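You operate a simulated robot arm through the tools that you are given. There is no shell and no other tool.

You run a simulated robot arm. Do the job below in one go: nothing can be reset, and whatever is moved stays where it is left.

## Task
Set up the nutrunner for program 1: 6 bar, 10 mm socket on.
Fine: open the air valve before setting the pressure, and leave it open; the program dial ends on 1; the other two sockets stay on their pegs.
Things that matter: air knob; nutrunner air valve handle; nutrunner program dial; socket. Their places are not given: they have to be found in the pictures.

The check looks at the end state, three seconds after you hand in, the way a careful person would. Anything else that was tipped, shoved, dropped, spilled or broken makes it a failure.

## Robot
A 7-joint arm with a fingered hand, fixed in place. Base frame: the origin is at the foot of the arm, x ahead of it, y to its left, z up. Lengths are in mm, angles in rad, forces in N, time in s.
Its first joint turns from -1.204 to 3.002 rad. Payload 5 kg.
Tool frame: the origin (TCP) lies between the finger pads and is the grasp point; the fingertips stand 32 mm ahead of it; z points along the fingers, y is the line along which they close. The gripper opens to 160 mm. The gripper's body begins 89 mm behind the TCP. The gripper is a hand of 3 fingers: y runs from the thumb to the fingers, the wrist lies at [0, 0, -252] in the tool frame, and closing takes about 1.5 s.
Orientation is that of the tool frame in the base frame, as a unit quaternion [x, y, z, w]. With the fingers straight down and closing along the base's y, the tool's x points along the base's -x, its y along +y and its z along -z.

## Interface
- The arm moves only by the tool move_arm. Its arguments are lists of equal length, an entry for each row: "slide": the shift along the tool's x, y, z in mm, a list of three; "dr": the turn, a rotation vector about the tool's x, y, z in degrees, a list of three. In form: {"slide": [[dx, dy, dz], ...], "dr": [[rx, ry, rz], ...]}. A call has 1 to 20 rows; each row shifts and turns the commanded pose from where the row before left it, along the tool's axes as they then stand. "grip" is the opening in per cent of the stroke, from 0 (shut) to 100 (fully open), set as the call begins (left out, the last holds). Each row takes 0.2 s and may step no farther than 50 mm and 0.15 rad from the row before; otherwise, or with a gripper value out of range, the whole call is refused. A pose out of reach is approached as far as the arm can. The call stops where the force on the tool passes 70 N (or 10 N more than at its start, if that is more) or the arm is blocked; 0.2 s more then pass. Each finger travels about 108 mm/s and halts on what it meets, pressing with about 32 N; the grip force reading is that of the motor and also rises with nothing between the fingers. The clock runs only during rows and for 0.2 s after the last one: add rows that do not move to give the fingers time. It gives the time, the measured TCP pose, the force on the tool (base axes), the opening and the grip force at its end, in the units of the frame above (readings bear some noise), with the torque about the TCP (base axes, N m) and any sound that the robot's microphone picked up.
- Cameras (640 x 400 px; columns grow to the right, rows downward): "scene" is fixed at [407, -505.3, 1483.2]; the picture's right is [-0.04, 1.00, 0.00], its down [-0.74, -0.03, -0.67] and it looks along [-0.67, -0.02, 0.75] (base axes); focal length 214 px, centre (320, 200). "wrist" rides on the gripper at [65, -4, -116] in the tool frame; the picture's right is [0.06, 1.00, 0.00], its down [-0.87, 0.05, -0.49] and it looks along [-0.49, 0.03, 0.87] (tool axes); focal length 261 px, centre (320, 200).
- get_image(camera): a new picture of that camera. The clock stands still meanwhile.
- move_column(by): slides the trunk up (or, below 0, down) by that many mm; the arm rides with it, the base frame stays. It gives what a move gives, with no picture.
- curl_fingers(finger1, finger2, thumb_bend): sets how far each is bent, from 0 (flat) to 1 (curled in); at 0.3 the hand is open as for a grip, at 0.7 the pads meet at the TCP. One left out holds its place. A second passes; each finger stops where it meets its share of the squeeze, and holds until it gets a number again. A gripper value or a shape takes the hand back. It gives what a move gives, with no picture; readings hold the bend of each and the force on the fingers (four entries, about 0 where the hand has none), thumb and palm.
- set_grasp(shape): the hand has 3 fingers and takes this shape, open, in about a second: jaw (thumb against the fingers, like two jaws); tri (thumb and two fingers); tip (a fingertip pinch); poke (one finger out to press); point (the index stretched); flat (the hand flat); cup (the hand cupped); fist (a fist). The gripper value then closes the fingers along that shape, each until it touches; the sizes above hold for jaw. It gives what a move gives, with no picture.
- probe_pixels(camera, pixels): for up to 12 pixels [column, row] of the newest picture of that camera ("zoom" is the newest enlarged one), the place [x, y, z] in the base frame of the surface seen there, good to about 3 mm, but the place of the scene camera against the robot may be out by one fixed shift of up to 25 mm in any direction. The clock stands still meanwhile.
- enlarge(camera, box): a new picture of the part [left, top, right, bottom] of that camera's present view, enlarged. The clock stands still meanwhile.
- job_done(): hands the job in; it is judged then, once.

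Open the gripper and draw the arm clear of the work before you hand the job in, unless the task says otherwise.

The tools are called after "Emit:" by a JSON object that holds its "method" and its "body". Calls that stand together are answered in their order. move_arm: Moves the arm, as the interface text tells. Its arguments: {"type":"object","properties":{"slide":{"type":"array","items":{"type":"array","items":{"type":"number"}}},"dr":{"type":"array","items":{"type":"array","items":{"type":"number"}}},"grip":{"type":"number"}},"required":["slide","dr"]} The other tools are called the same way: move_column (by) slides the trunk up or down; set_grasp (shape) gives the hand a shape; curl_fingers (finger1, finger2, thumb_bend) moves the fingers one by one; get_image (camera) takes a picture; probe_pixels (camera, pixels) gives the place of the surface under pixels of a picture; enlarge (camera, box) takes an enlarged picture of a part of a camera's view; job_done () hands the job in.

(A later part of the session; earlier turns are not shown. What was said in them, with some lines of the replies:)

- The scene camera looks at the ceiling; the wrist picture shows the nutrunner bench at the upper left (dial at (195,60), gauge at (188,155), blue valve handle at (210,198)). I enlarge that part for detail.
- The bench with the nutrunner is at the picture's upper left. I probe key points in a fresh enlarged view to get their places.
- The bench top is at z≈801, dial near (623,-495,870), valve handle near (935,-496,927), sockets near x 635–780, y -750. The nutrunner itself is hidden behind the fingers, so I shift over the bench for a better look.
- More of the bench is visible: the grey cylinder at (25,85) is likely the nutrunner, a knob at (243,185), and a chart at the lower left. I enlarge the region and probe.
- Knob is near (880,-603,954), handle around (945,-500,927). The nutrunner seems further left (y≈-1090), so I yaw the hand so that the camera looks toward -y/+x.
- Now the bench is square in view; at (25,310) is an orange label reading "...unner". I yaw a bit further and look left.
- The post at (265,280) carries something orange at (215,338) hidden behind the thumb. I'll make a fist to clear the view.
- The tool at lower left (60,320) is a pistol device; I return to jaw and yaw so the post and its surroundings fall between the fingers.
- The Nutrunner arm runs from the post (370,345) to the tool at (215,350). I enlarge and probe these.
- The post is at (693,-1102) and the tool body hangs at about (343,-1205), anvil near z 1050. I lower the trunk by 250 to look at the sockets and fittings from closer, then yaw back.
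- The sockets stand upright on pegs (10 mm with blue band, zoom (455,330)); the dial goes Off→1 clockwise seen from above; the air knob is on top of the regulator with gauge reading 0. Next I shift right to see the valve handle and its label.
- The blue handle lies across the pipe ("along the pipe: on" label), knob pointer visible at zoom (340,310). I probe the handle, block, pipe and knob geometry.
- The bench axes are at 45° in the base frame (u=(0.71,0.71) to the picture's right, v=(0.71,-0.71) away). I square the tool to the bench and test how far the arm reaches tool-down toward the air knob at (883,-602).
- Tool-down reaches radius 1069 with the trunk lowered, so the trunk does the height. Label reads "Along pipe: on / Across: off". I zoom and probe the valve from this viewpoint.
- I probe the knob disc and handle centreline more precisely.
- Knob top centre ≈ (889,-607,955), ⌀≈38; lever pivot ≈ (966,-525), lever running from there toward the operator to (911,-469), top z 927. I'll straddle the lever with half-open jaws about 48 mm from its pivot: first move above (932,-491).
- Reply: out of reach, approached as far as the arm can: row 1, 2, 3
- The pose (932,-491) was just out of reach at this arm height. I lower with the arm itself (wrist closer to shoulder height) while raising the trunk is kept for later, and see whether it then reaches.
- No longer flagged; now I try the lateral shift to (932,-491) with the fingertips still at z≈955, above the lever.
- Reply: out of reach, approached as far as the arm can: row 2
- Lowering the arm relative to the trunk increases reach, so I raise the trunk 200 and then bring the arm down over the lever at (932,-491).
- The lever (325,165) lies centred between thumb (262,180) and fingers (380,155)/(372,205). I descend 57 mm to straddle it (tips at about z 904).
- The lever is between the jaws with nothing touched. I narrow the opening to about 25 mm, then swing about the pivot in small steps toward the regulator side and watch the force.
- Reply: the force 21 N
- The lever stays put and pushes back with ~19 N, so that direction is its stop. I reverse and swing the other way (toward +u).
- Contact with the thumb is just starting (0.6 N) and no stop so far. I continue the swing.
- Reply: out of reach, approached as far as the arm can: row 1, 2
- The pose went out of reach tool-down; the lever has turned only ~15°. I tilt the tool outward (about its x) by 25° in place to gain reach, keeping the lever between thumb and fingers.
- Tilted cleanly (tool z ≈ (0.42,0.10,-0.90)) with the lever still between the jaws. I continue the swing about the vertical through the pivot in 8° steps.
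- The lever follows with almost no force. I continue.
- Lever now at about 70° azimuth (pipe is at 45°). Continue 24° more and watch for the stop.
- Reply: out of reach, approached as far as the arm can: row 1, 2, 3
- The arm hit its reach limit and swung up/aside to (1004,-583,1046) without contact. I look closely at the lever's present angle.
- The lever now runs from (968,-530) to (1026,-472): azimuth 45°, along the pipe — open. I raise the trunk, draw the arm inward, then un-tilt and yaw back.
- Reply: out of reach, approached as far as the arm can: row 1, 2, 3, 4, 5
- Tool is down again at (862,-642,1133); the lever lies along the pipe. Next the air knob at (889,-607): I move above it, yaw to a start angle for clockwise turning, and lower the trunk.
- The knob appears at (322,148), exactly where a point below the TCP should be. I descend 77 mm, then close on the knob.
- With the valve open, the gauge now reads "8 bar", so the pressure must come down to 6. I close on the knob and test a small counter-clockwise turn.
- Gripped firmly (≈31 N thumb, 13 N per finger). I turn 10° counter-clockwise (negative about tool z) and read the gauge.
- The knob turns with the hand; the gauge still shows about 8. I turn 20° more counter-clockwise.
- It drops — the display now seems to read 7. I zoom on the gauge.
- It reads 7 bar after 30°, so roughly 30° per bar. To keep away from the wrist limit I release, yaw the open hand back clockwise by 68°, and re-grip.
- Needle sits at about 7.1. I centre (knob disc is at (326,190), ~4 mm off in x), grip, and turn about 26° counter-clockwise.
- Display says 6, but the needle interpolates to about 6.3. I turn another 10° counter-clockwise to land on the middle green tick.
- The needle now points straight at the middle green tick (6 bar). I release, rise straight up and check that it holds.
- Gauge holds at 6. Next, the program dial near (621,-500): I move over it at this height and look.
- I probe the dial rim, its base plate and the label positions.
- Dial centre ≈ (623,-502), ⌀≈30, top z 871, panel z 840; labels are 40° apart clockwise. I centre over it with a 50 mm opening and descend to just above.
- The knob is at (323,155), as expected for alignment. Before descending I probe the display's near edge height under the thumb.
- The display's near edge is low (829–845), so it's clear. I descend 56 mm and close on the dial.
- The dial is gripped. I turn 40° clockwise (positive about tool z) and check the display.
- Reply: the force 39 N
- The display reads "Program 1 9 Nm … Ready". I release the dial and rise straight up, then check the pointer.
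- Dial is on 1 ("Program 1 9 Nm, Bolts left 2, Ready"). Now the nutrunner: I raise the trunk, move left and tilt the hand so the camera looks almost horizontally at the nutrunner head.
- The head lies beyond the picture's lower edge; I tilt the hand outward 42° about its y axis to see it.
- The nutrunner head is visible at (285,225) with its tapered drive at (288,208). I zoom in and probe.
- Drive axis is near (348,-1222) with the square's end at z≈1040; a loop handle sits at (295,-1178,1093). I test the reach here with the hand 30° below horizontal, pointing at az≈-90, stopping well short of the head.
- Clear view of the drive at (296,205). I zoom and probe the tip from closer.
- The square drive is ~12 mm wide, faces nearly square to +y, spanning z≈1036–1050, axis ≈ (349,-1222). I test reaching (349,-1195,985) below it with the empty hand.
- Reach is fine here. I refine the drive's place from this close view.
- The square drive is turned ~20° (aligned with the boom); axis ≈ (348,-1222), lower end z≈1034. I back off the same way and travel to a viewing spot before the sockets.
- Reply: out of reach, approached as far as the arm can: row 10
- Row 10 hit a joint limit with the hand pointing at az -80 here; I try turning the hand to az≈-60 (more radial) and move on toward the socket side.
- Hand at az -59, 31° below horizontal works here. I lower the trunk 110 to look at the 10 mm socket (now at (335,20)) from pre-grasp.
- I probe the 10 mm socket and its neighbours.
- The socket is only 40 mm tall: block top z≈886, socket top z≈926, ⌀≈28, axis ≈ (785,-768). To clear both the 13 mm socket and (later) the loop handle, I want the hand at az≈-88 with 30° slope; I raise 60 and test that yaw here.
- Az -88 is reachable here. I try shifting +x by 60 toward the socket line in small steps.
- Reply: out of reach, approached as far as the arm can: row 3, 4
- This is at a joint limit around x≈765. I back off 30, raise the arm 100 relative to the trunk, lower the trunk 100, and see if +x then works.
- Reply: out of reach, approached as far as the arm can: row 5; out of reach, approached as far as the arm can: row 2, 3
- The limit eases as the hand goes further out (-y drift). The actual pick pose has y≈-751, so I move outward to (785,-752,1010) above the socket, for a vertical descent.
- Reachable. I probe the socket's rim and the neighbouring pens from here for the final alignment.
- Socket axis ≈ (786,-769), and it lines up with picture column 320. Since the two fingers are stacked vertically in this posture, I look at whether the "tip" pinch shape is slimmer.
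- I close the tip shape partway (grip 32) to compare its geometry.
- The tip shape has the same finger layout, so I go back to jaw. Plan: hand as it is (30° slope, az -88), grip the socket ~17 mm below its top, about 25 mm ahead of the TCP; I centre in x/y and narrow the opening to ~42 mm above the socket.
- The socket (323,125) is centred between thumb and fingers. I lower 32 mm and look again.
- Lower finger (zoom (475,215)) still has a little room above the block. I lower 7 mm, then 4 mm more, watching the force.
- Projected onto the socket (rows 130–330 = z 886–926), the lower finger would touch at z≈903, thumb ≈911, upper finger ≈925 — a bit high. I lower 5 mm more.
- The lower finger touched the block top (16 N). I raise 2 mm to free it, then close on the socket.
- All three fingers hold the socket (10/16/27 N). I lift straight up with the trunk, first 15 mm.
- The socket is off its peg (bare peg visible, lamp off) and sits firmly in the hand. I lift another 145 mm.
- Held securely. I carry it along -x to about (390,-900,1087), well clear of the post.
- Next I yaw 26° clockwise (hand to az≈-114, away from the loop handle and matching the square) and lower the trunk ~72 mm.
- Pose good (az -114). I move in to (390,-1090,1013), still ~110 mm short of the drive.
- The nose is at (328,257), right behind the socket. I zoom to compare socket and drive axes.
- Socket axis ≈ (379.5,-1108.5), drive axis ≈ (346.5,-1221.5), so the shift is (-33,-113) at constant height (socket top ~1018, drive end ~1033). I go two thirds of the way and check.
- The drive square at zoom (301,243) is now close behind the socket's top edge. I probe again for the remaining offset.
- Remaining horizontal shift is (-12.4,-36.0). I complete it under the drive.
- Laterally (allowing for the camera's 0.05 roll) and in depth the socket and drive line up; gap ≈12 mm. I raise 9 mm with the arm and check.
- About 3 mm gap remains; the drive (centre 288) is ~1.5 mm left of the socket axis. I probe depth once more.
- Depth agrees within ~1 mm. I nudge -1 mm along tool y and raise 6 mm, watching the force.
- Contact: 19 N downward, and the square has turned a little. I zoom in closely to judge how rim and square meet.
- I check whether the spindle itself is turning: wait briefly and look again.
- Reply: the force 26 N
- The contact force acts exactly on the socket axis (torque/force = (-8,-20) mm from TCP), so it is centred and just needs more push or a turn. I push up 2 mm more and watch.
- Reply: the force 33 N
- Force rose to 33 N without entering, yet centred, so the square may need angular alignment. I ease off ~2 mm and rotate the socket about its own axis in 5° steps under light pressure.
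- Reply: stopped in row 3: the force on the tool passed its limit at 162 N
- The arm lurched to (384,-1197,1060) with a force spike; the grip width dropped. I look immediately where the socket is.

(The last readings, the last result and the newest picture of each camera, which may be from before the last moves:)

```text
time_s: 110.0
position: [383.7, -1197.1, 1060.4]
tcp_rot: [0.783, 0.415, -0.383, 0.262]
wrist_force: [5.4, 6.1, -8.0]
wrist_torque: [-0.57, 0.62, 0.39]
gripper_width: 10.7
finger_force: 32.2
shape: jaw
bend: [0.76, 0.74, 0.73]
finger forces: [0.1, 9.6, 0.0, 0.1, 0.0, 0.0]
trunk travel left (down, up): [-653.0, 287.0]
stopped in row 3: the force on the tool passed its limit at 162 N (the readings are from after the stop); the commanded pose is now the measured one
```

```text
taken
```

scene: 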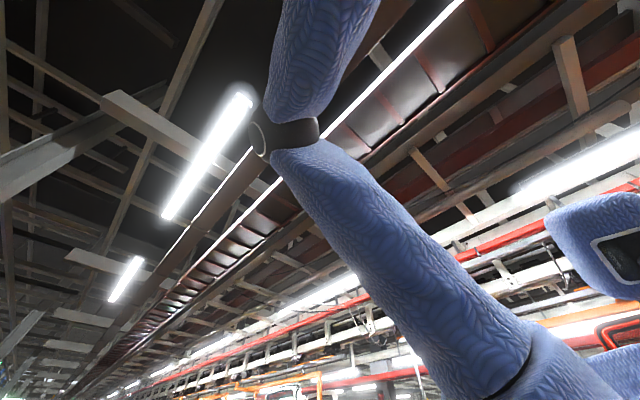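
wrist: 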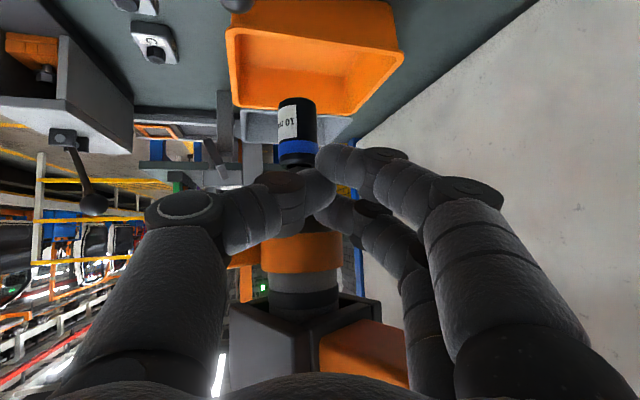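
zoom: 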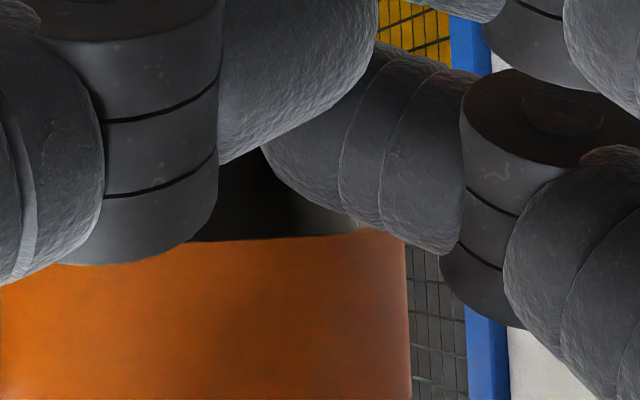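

The socket seems to hang on the drive by itself, at (297,130) below the nose. I zoom to verify before touching anything.

Emit:
{"method": "enlarge", "body": {"camera": "wrist", "box": [220, 80, 400, 220]}}

Emit:
{"method": "probe_pixels", "body": {"camera": "wrist", "pixels": [[297, 120], [284, 130], [313, 130], [297, 145], [299, 165], [290, 105], [300, 255], [300, 235], [300, 280], [315, 185], [240, 260], [245, 275]]}}

```text
2.86 times, centred on (310, 150) of wrist
```

zoom: 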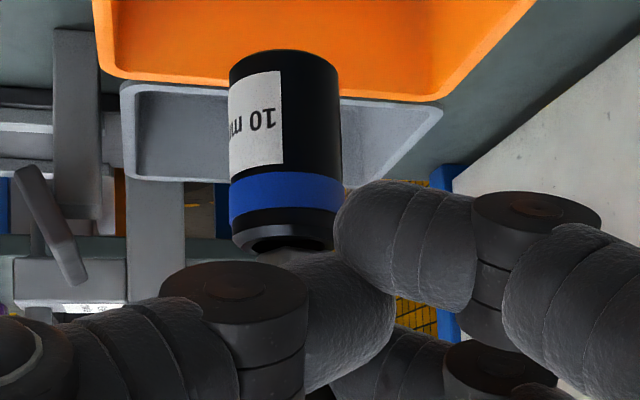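

```text
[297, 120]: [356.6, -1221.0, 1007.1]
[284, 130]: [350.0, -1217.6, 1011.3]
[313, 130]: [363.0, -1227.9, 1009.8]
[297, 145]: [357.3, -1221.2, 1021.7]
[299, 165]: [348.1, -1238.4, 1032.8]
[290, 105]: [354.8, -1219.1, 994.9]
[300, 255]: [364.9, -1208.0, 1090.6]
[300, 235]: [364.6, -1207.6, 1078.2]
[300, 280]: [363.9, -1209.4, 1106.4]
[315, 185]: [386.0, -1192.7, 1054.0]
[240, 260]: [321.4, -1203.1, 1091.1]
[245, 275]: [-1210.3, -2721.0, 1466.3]
```

The rim at z≈1028 is just below the drive and nothing but maybe the drive holds it. I let one short row pass without changing anything to see whether it stays.

Emit:
{"method": "move_arm", "body": {"slide": [[0, 0, 0]], "dr": [[0, 0, 0]]}}

Emit:
{"method": "get_image", "body": {"camera": "wrist"}}

```text
time_s: 110.5
position: [384.5, -1200.0, 1059.8]
tcp_rot: [0.784, 0.414, -0.382, 0.262]
wrist_force: [6.3, 9.1, -10.6]
wrist_torque: [-0.67, 0.57, 0.61]
gripper_width: 11.1
finger_force: 31.9
shape: jaw
bend: [0.76, 0.74, 0.73]
finger forces: [0.0, 22.2, 0.0, 0.0, 0.0, 0.1]
trunk travel left (down, up): [-653.0, 287.0]
```

```text
taken
```

wrist: 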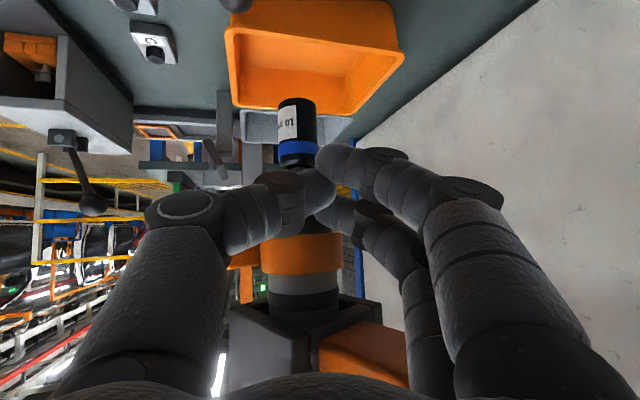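

It stays put while only the upper finger touches anything, so the socket is latched on the drive. I zoom to see how the fingers sit before opening.

Emit:
{"method": "enlarge", "body": {"camera": "wrist", "box": [240, 90, 360, 210]}}

Emit:
{"method": "enlarge", "body": {"camera": "wrist", "box": [200, 150, 440, 320]}}

```text
3.33 times, centred on (300, 150) of wrist
```

zoom: 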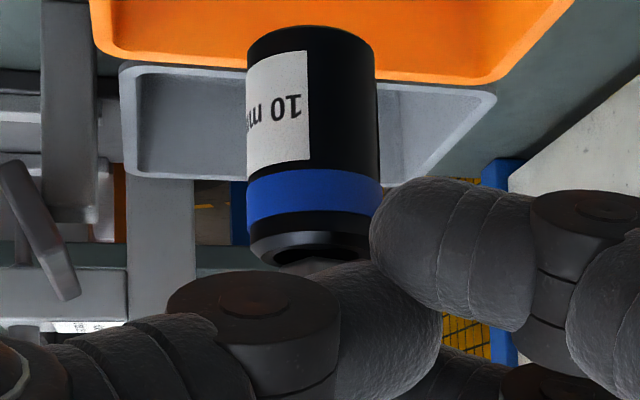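

```text
2.35 times, centred on (320, 235) of wrist
```

zoom: 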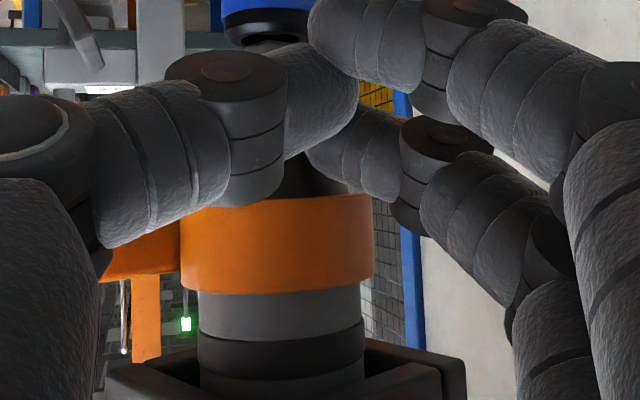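

Thumb and fingers are only in front of the nose, nothing hooked. I loosen slightly and draw horizontally back, away from the nutrunner.

Emit:
{"method": "move_arm", "body": {"slide": [[0, 0, 0], [5.7, -0.6, -8.2], [5.7, -0.6, -8.2], [8.5, -1, -12.3], [0, 0, 0]], "dr": [[0, 0, 0], [0, 0, 0], [0, 0, 0], [0, 0, 0], [0, 0, 0]], "grip": 14}}

Emit:
{"method": "get_image", "body": {"camera": "wrist"}}

```text
time_s: 111.7
position: [399.1, -1169.8, 1061.7]
tcp_rot: [0.784, 0.413, -0.382, 0.262]
wrist_force: [-0.4, -0.1, -0.1]
wrist_torque: [-0.01, 0.04, 0.01]
gripper_width: 21.9
finger_force: 0.0
shape: jaw
bend: [0.72, 0.72, 0.7]
finger forces: [0.1, 0.0, 0.0, 0.0, 0.2, 0.1]
trunk travel left (down, up): [-653.0, 287.0]
```

```text
taken
```

wrist: 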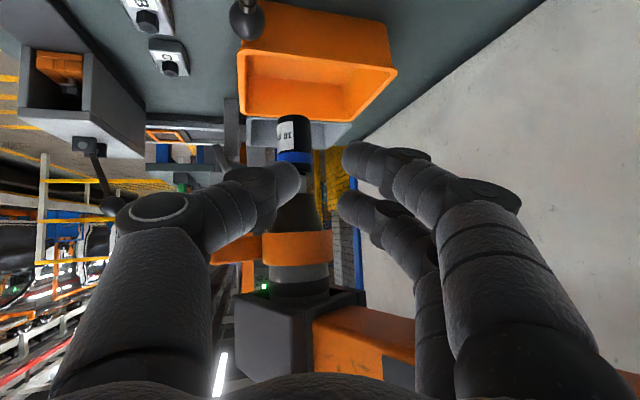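

The hand is free (0 N) and the socket stays hanging under the nose at (293,140). I retreat further and inspect how it sits.

Emit:
{"method": "move_arm", "body": {"slide": [[11.4, -1.3, -16.4], [11.4, -1.3, -16.4], [11.4, -1.3, -16.4], [11.4, -1.3, -16.4], [0, 0, 0]], "dr": [[0, 0, 0], [0, 0, 0], [0, 0, 0], [0, 0, 0], [0, 0, 0]], "grip": 40}}

Emit:
{"method": "get_image", "body": {"camera": "wrist"}}

Emit:
{"method": "enlarge", "body": {"camera": "wrist", "box": [220, 110, 380, 290]}}

```text
time_s: 112.8
position: [439.1, -1098.8, 1061.8]
tcp_rot: [0.784, 0.414, -0.382, 0.261]
wrist_force: [0.9, 0.6, -0.7]
wrist_torque: [0.02, 0.02, 0.01]
gripper_width: 63.8
finger_force: 0.1
shape: jaw
bend: [0.73, 0.73, 0.7]
finger forces: [0.0, 0.1, 0.1, 0.0, 0.0, 0.0]
trunk travel left (down, up): [-653.0, 287.0]
```

```text
taken
```

wrist: 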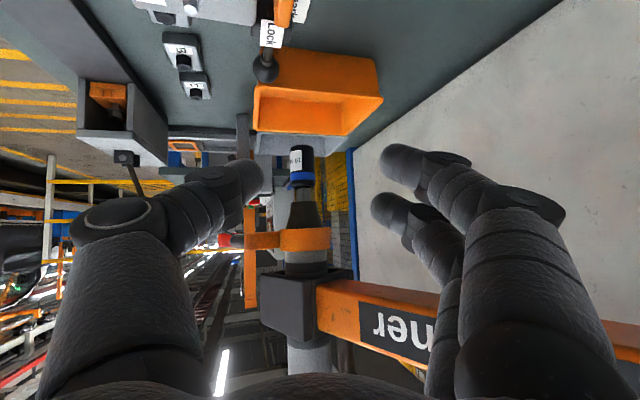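

```text
2.22 times, centred on (300, 200) of wrist
```

zoom: 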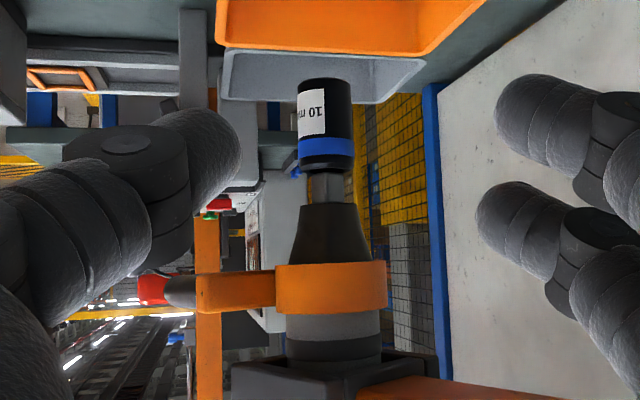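

The socket hangs on the drive's end, but a stretch of the square is still visible above its rim. I zoom tighter and probe its pose.

Emit:
{"method": "enlarge", "body": {"camera": "wrist", "box": [265, 135, 345, 215]}}

Emit:
{"method": "probe_pixels", "body": {"camera": "wrist", "pixels": [[301, 150], [301, 165], [301, 182], [301, 190], [301, 198], [301, 210], [301, 225], [301, 240], [301, 265], [260, 241], [235, 242], [290, 300]]}}

```text
5.00 times, centred on (305, 175) of wrist
```

zoom: 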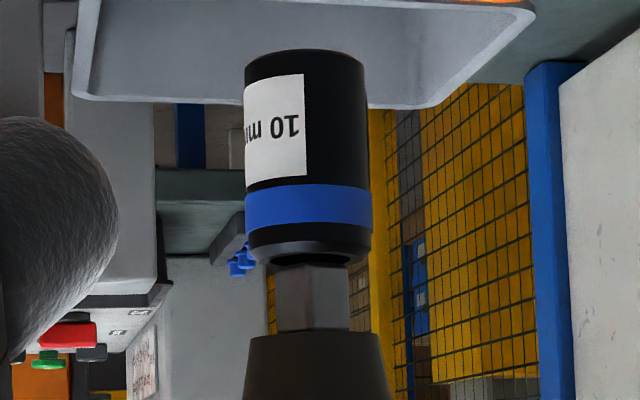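

```text
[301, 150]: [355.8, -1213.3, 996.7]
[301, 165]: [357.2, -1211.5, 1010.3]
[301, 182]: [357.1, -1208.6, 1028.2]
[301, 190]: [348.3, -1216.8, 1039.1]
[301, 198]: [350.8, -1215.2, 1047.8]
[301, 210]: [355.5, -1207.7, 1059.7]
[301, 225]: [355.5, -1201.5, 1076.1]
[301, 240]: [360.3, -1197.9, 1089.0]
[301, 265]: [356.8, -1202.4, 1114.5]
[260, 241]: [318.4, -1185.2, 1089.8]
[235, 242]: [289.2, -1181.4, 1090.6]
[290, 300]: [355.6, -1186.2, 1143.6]
```

The nutrunner has not shifted (nose still at (355,-1208)), and the socket hangs straight with the drive sunk a few mm into its shallow (~5 mm) recess — bottomed out and latched. I retreat further, turn the hand back, and go check the panel's display.

Emit:
{"method": "move_arm", "body": {"slide": [[11.4, -1.3, -16.4], [11.4, -1.3, -16.4], [11.4, -1.3, -16.4], [11.4, -1.3, -16.4], [0, 0, 0], [0, 0, 0], [0, 0, 0], [0, 0, 0], [0, 0, 0]], "dr": [[0, 0, 0], [0, 0, 0], [0, 0, 0], [0, 0, 0], [-5.7, 0.66, -4], [-5.7, 0.66, -4], [-5.7, 0.66, -4], [-5.7, 0.66, -4], [0, 0, 0]]}}

Emit:
{"method": "get_image", "body": {"camera": "wrist"}}

```text
time_s: 114.8
position: [475.2, -1027.6, 1060.8]
tcp_rot: [0.66, 0.592, -0.307, 0.346]
wrist_force: [-0.1, -0.8, 0.4]
wrist_torque: [-0.02, -0.01, -0.02]
gripper_width: 63.4
finger_force: 0.1
shape: jaw
bend: [0.73, 0.73, 0.7]
finger forces: [0.0, 0.0, 0.1, 0.1, 0.0, 0.1]
trunk travel left (down, up): [-653.0, 287.0]
```

```text
taken
```

wrist: 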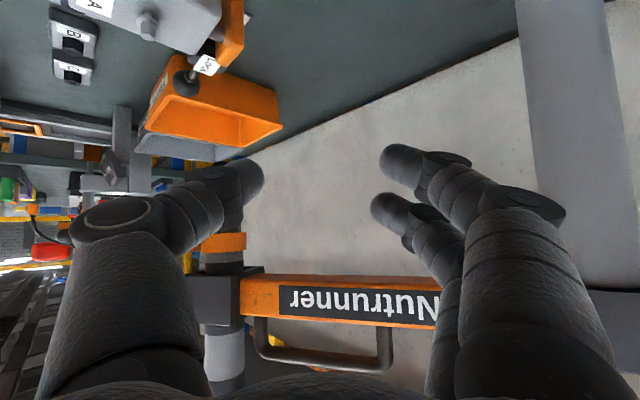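

I back away up and out along the tool axis, to a viewpoint like the earlier one, for a full check of the nutrunner.

Emit:
{"method": "move_arm", "body": {"slide": [[0, 0, -35], [0, 0, -35], [0, -15, -35], [0, -20, -35], [0, -20, -35], [0, -20, -35], [0, 0, 0]], "dr": [[0, 0, 0], [0, 0, 0], [0, 0, 0], [0, 0, 0], [0, 0, 0], [0, 0, 0], [0, 0, 0]]}}

Emit:
{"method": "get_image", "body": {"camera": "wrist"}}

Emit:
{"method": "enlarge", "body": {"camera": "wrist", "box": [240, 130, 400, 300]}}

```text
time_s: 116.5
position: [398.1, -855.2, 1174.3]
tcp_rot: [0.661, 0.592, -0.307, 0.345]
wrist_force: [0.4, 0.5, 0.0]
wrist_torque: [0.0, 0.02, -0.02]
gripper_width: 63.6
finger_force: 0.1
shape: jaw
bend: [0.73, 0.73, 0.7]
finger forces: [0.1, 0.1, 0.0, 0.1, 0.0, 0.0]
trunk travel left (down, up): [-653.0, 287.0]
```

```text
taken
```

wrist: 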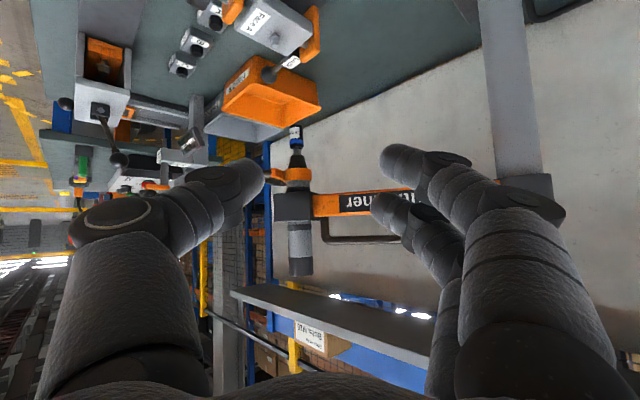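

```text
2.35 times, centred on (320, 215) of wrist
```

zoom: 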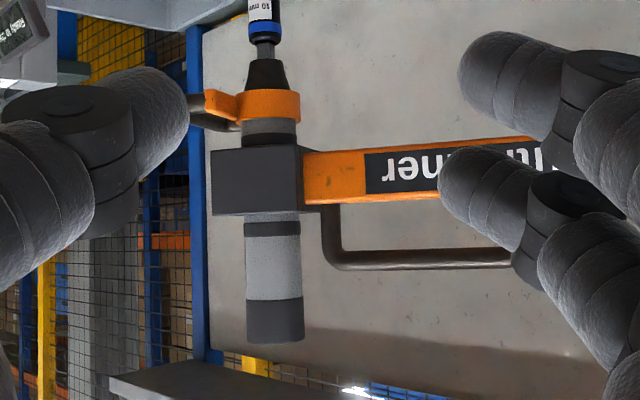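

The socket hangs in line with the nutrunner. A tight zoom on it and on the drive.

Emit:
{"method": "enlarge", "body": {"camera": "wrist", "box": [265, 115, 325, 175]}}

Emit:
{"method": "probe_pixels", "body": {"camera": "wrist", "pixels": [[295, 131], [295, 140], [296, 146], [297, 150], [297, 154], [298, 160], [294, 127]]}}

```text
6.67 times, centred on (295, 145) of wrist
```

zoom: 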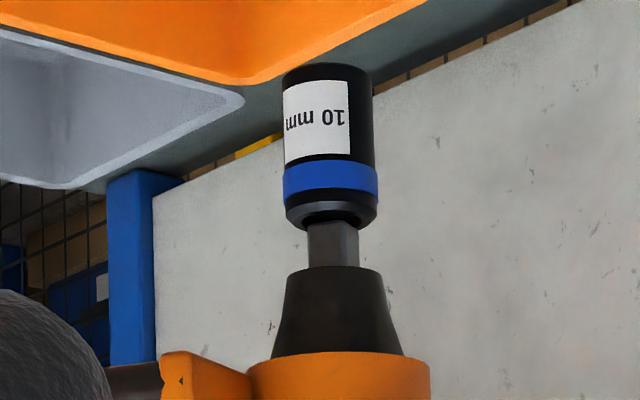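

```text
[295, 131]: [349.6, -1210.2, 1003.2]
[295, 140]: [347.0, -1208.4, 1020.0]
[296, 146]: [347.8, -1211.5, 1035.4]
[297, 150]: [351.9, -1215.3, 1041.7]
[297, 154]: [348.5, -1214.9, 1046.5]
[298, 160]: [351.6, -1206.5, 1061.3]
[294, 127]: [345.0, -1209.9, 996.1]
```

The socket sits straight on the square with the rim overlapping its end, free-standing. Now I go back over the panel to verify display, dial, gauge and valve.

Emit:
{"method": "move_arm", "body": {"slide": [[0, 20, -30], [0, 20, -30], [0, 20, -30], [0, 20, -30], [0, 20, -30], [0, 20, 0], [0, 0, 0], [0, 0, 0], [0, 0, 0], [0, 0, 0], [0, 0, 0], [0, 0, 0], [0, 0, 0], [0, 0, 0]], "dr": [[0, 0, 0], [0, 0, 0], [0, 0, 0], [0, 0, 0], [0, 0, 0], [0, 0, 0], [0, 8, 0], [0, 8, 0], [0, 8, 0], [0, 8, 0], [0, 8, 0], [0, 8, 0], [0, 7, 0], [0, 0, 0]], "grip": 60}}

Emit:
{"method": "get_image", "body": {"camera": "wrist"}}

```text
time_s: 119.5
position: [516.2, -733.8, 1271.2]
tcp_rot: [0.728, 0.684, 0.032, 0.035]
wrist_force: [0.6, -0.9, -0.5]
wrist_torque: [-0.03, -0.03, -0.01]
gripper_width: 95.3
finger_force: 0.1
shape: jaw
bend: [0.71, 0.71, 0.7]
finger forces: [0.0, 0.0, 0.0, 0.0, 0.0, 0.1]
trunk travel left (down, up): [-653.0, 287.0]
```

```text
taken
```

wrist: 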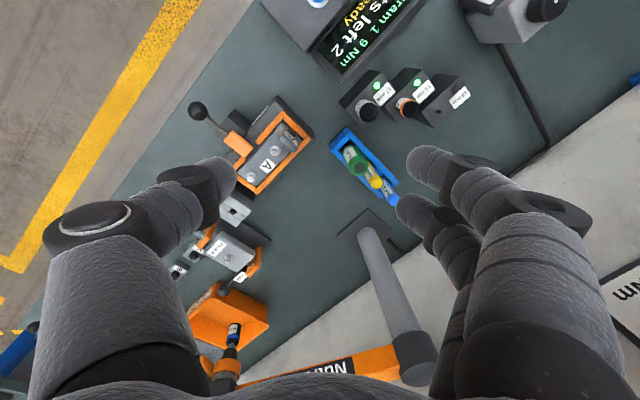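

13 and 17 mm sockets are on their pegs, pens in place, 10 mm peg empty. I move over the panel for the last readings.

Emit:
{"method": "move_arm", "body": {"slide": [[34, 16, 0], [34, 16, 0], [34, 16, 0], [34, 16, 0], [34, 16, 0], [34, 16, 0], [0, 0, 0], [0, 0, 0], [0, 0, 0], [0, 0, 0], [0, 0, 0], [0, 0, 0]], "dr": [[0, 0, 0], [0, 0, 0], [0, 0, 0], [0, 0, 0], [0, 0, 0], [0, 0, 0], [0, 0, -8.5], [0, 0, -8.5], [0, 0, -8.5], [0, 0, -8.5], [0, 0, -8.5], [0, 0, 0]]}}

Emit:
{"method": "get_image", "body": {"camera": "wrist"}}

Emit:
{"method": "enlarge", "body": {"camera": "wrist", "box": [200, 60, 440, 260]}}

```text
time_s: 122.0
position: [626.2, -537.5, 1281.5]
tcp_rot: [0.43, 0.902, 0.018, 0.045]
wrist_force: [-0.3, 0.3, -0.4]
wrist_torque: [0.01, -0.02, -0.02]
gripper_width: 95.3
finger_force: 0.1
shape: jaw
bend: [0.71, 0.71, 0.7]
finger forces: [0.1, 0.1, 0.0, 0.1, 0.0, 0.0]
trunk travel left (down, up): [-653.0, 287.0]
```

```text
taken
```

wrist: 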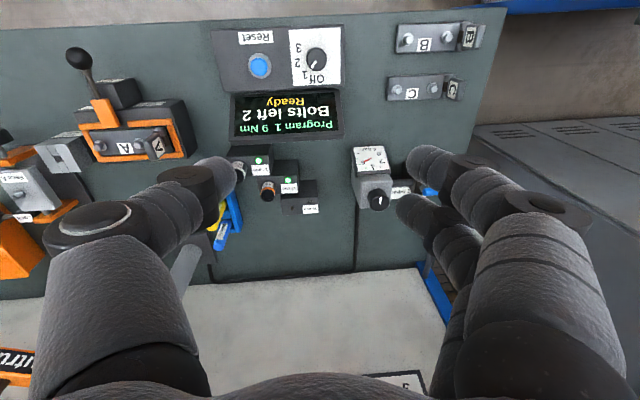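

```text
2.00 times, centred on (320, 160) of wrist
```

zoom: 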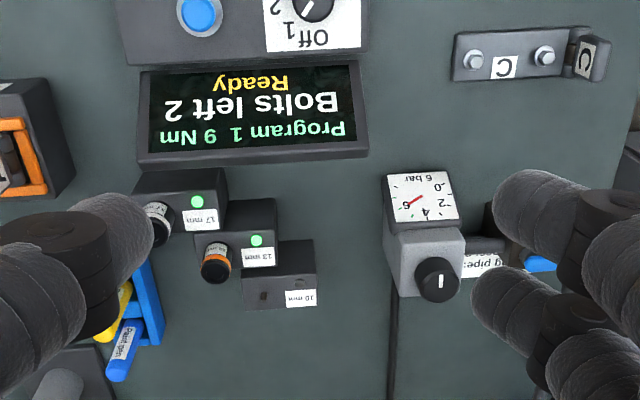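

Display: "Program 1 9 Nm, Bolts left 2, Ready"; gauge "6 bar". I zoom the dial and gauge once more, then shift right to see the valve lever.

Emit:
{"method": "enlarge", "body": {"camera": "wrist", "box": [340, 130, 420, 220]}}

Emit:
{"method": "enlarge", "body": {"camera": "wrist", "box": [210, 20, 350, 140]}}

Emit:
{"method": "move_arm", "body": {"slide": [[0, 40, 0], [0, 40, 0], [0, 40, 0], [0, 40, 0], [0, 0, 0]], "dr": [[0, 0, 0], [0, 0, 0], [0, 0, 0], [0, 0, 0], [0, 0, 0]]}}

Emit:
{"method": "get_image", "body": {"camera": "wrist"}}

```text
4.44 times, centred on (380, 175) of wrist
```

zoom: 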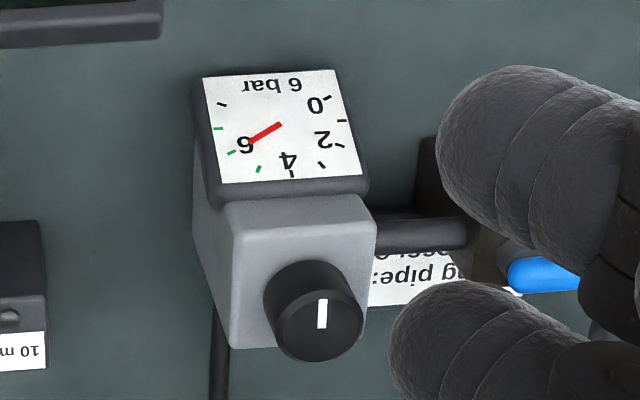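

```text
3.33 times, centred on (280, 80) of wrist
```

zoom: 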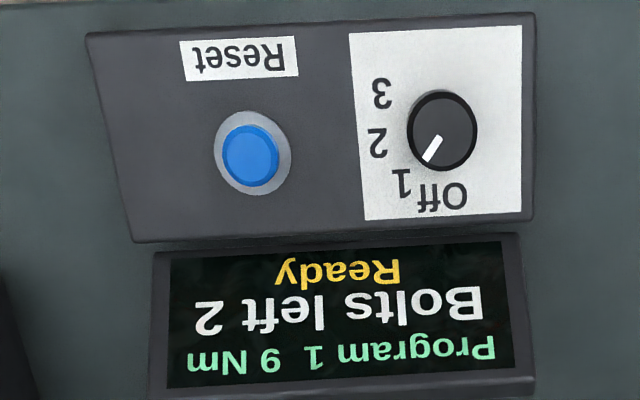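

```text
time_s: 123.2
position: [747.3, -434.8, 1291.9]
tcp_rot: [0.43, 0.901, 0.018, 0.045]
wrist_force: [-0.6, -0.9, 0.6]
wrist_torque: [0.04, -0.03, 0.03]
gripper_width: 95.6
finger_force: 0.1
shape: jaw
bend: [0.71, 0.71, 0.7]
finger forces: [0.0, 0.1, 0.0, 0.0, 0.0, 0.1]
trunk travel left (down, up): [-653.0, 287.0]
```

```text
taken
```

wrist: 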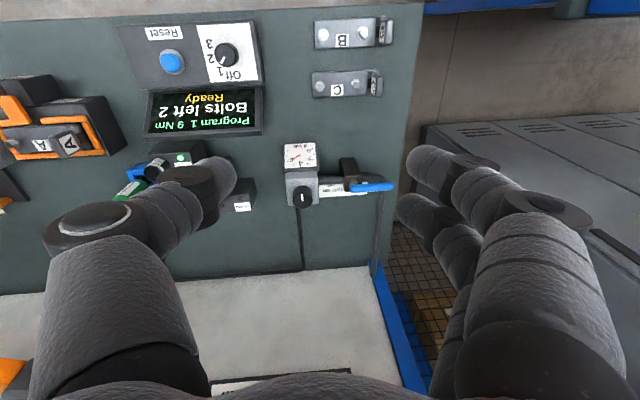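

Everything reads right: dial on 1, gauge 6 bar, lever along the pipe, 13/17 mm sockets on their pegs, 10 mm socket on the drive. I open the hand fully and raise the arm clear.

Emit:
{"method": "move_arm", "body": {"slide": [[20, 0, -20], [30, 0, -20], [30, 0, -20], [0, 0, 0], [0, 0, 0]], "dr": [[0, 0, 0], [0, 0, 0], [0, 0, 0], [0, 0, 0], [0, 0, 0]], "grip": 100}}

Emit:
{"method": "get_image", "body": {"camera": "wrist"}}

```text
time_s: 124.5
position: [691.7, -370.8, 1344.5]
tcp_rot: [0.431, 0.901, 0.018, 0.044]
wrist_force: [-0.8, 0.3, -0.6]
wrist_torque: [-0.02, -0.01, 0.01]
gripper_width: 160.0
finger_force: 0.1
shape: jaw
bend: [0.3, 0.3, 0.3]
finger forces: [0.1, 0.1, 0.0, 0.0, 0.1, 0.1]
trunk travel left (down, up): [-653.0, 287.0]
```

```text
taken
```

wrist: 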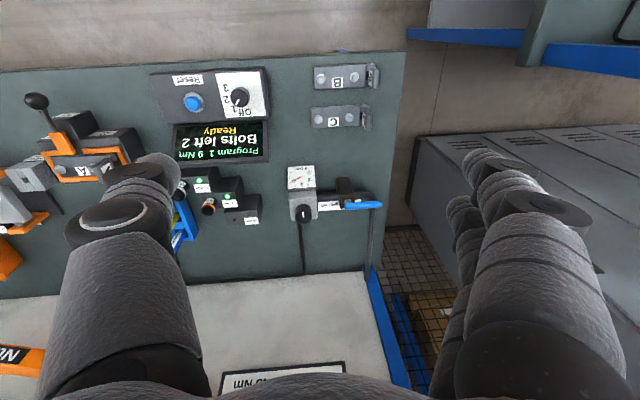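

The arm is clear and the hand is open; the picture shows the program display on 1, the lever along the pipe and two sockets still pegged. I hand the job in.

Emit:
{"method": "job_done", "body": {}}

```text
The job is handed in.
```

The nutrunner is set up for program 1 and handed in. I don't have the check's verdict.

- **Air valve:** I opened it before touching the pressure. The lever lies along the pipe and was left that way.
- **Pressure:** the gauge showed 8 bar once the air was on. I turned it down to 6 bar, and it still read 6 at the end.
- **Program dial:** it points to 1, and the display reads "Program 1 9 Nm, Bolts left 2, Ready".
- **Sockets:** the 10 mm socket hangs straight on the nutrunner's drive, and the 13 mm and 17 mm sockets are still on their pegs.

**Unplanned arm movement:** while I was turning the socket on the drive, the arm jumped upward. The tool force spiked to 162 N and the fingers slid off the socket. The socket stayed on the drive and has hung there without support since. Positions I measured on the nutrunner afterwards matched the earlier ones, and I saw nothing else moved.

**Socket depth:** the drive goes only about 3–5 mm into the socket. I took that as fully seated because the recess looked about that deep, and it went no further at 33 N. I could not confirm it directly.
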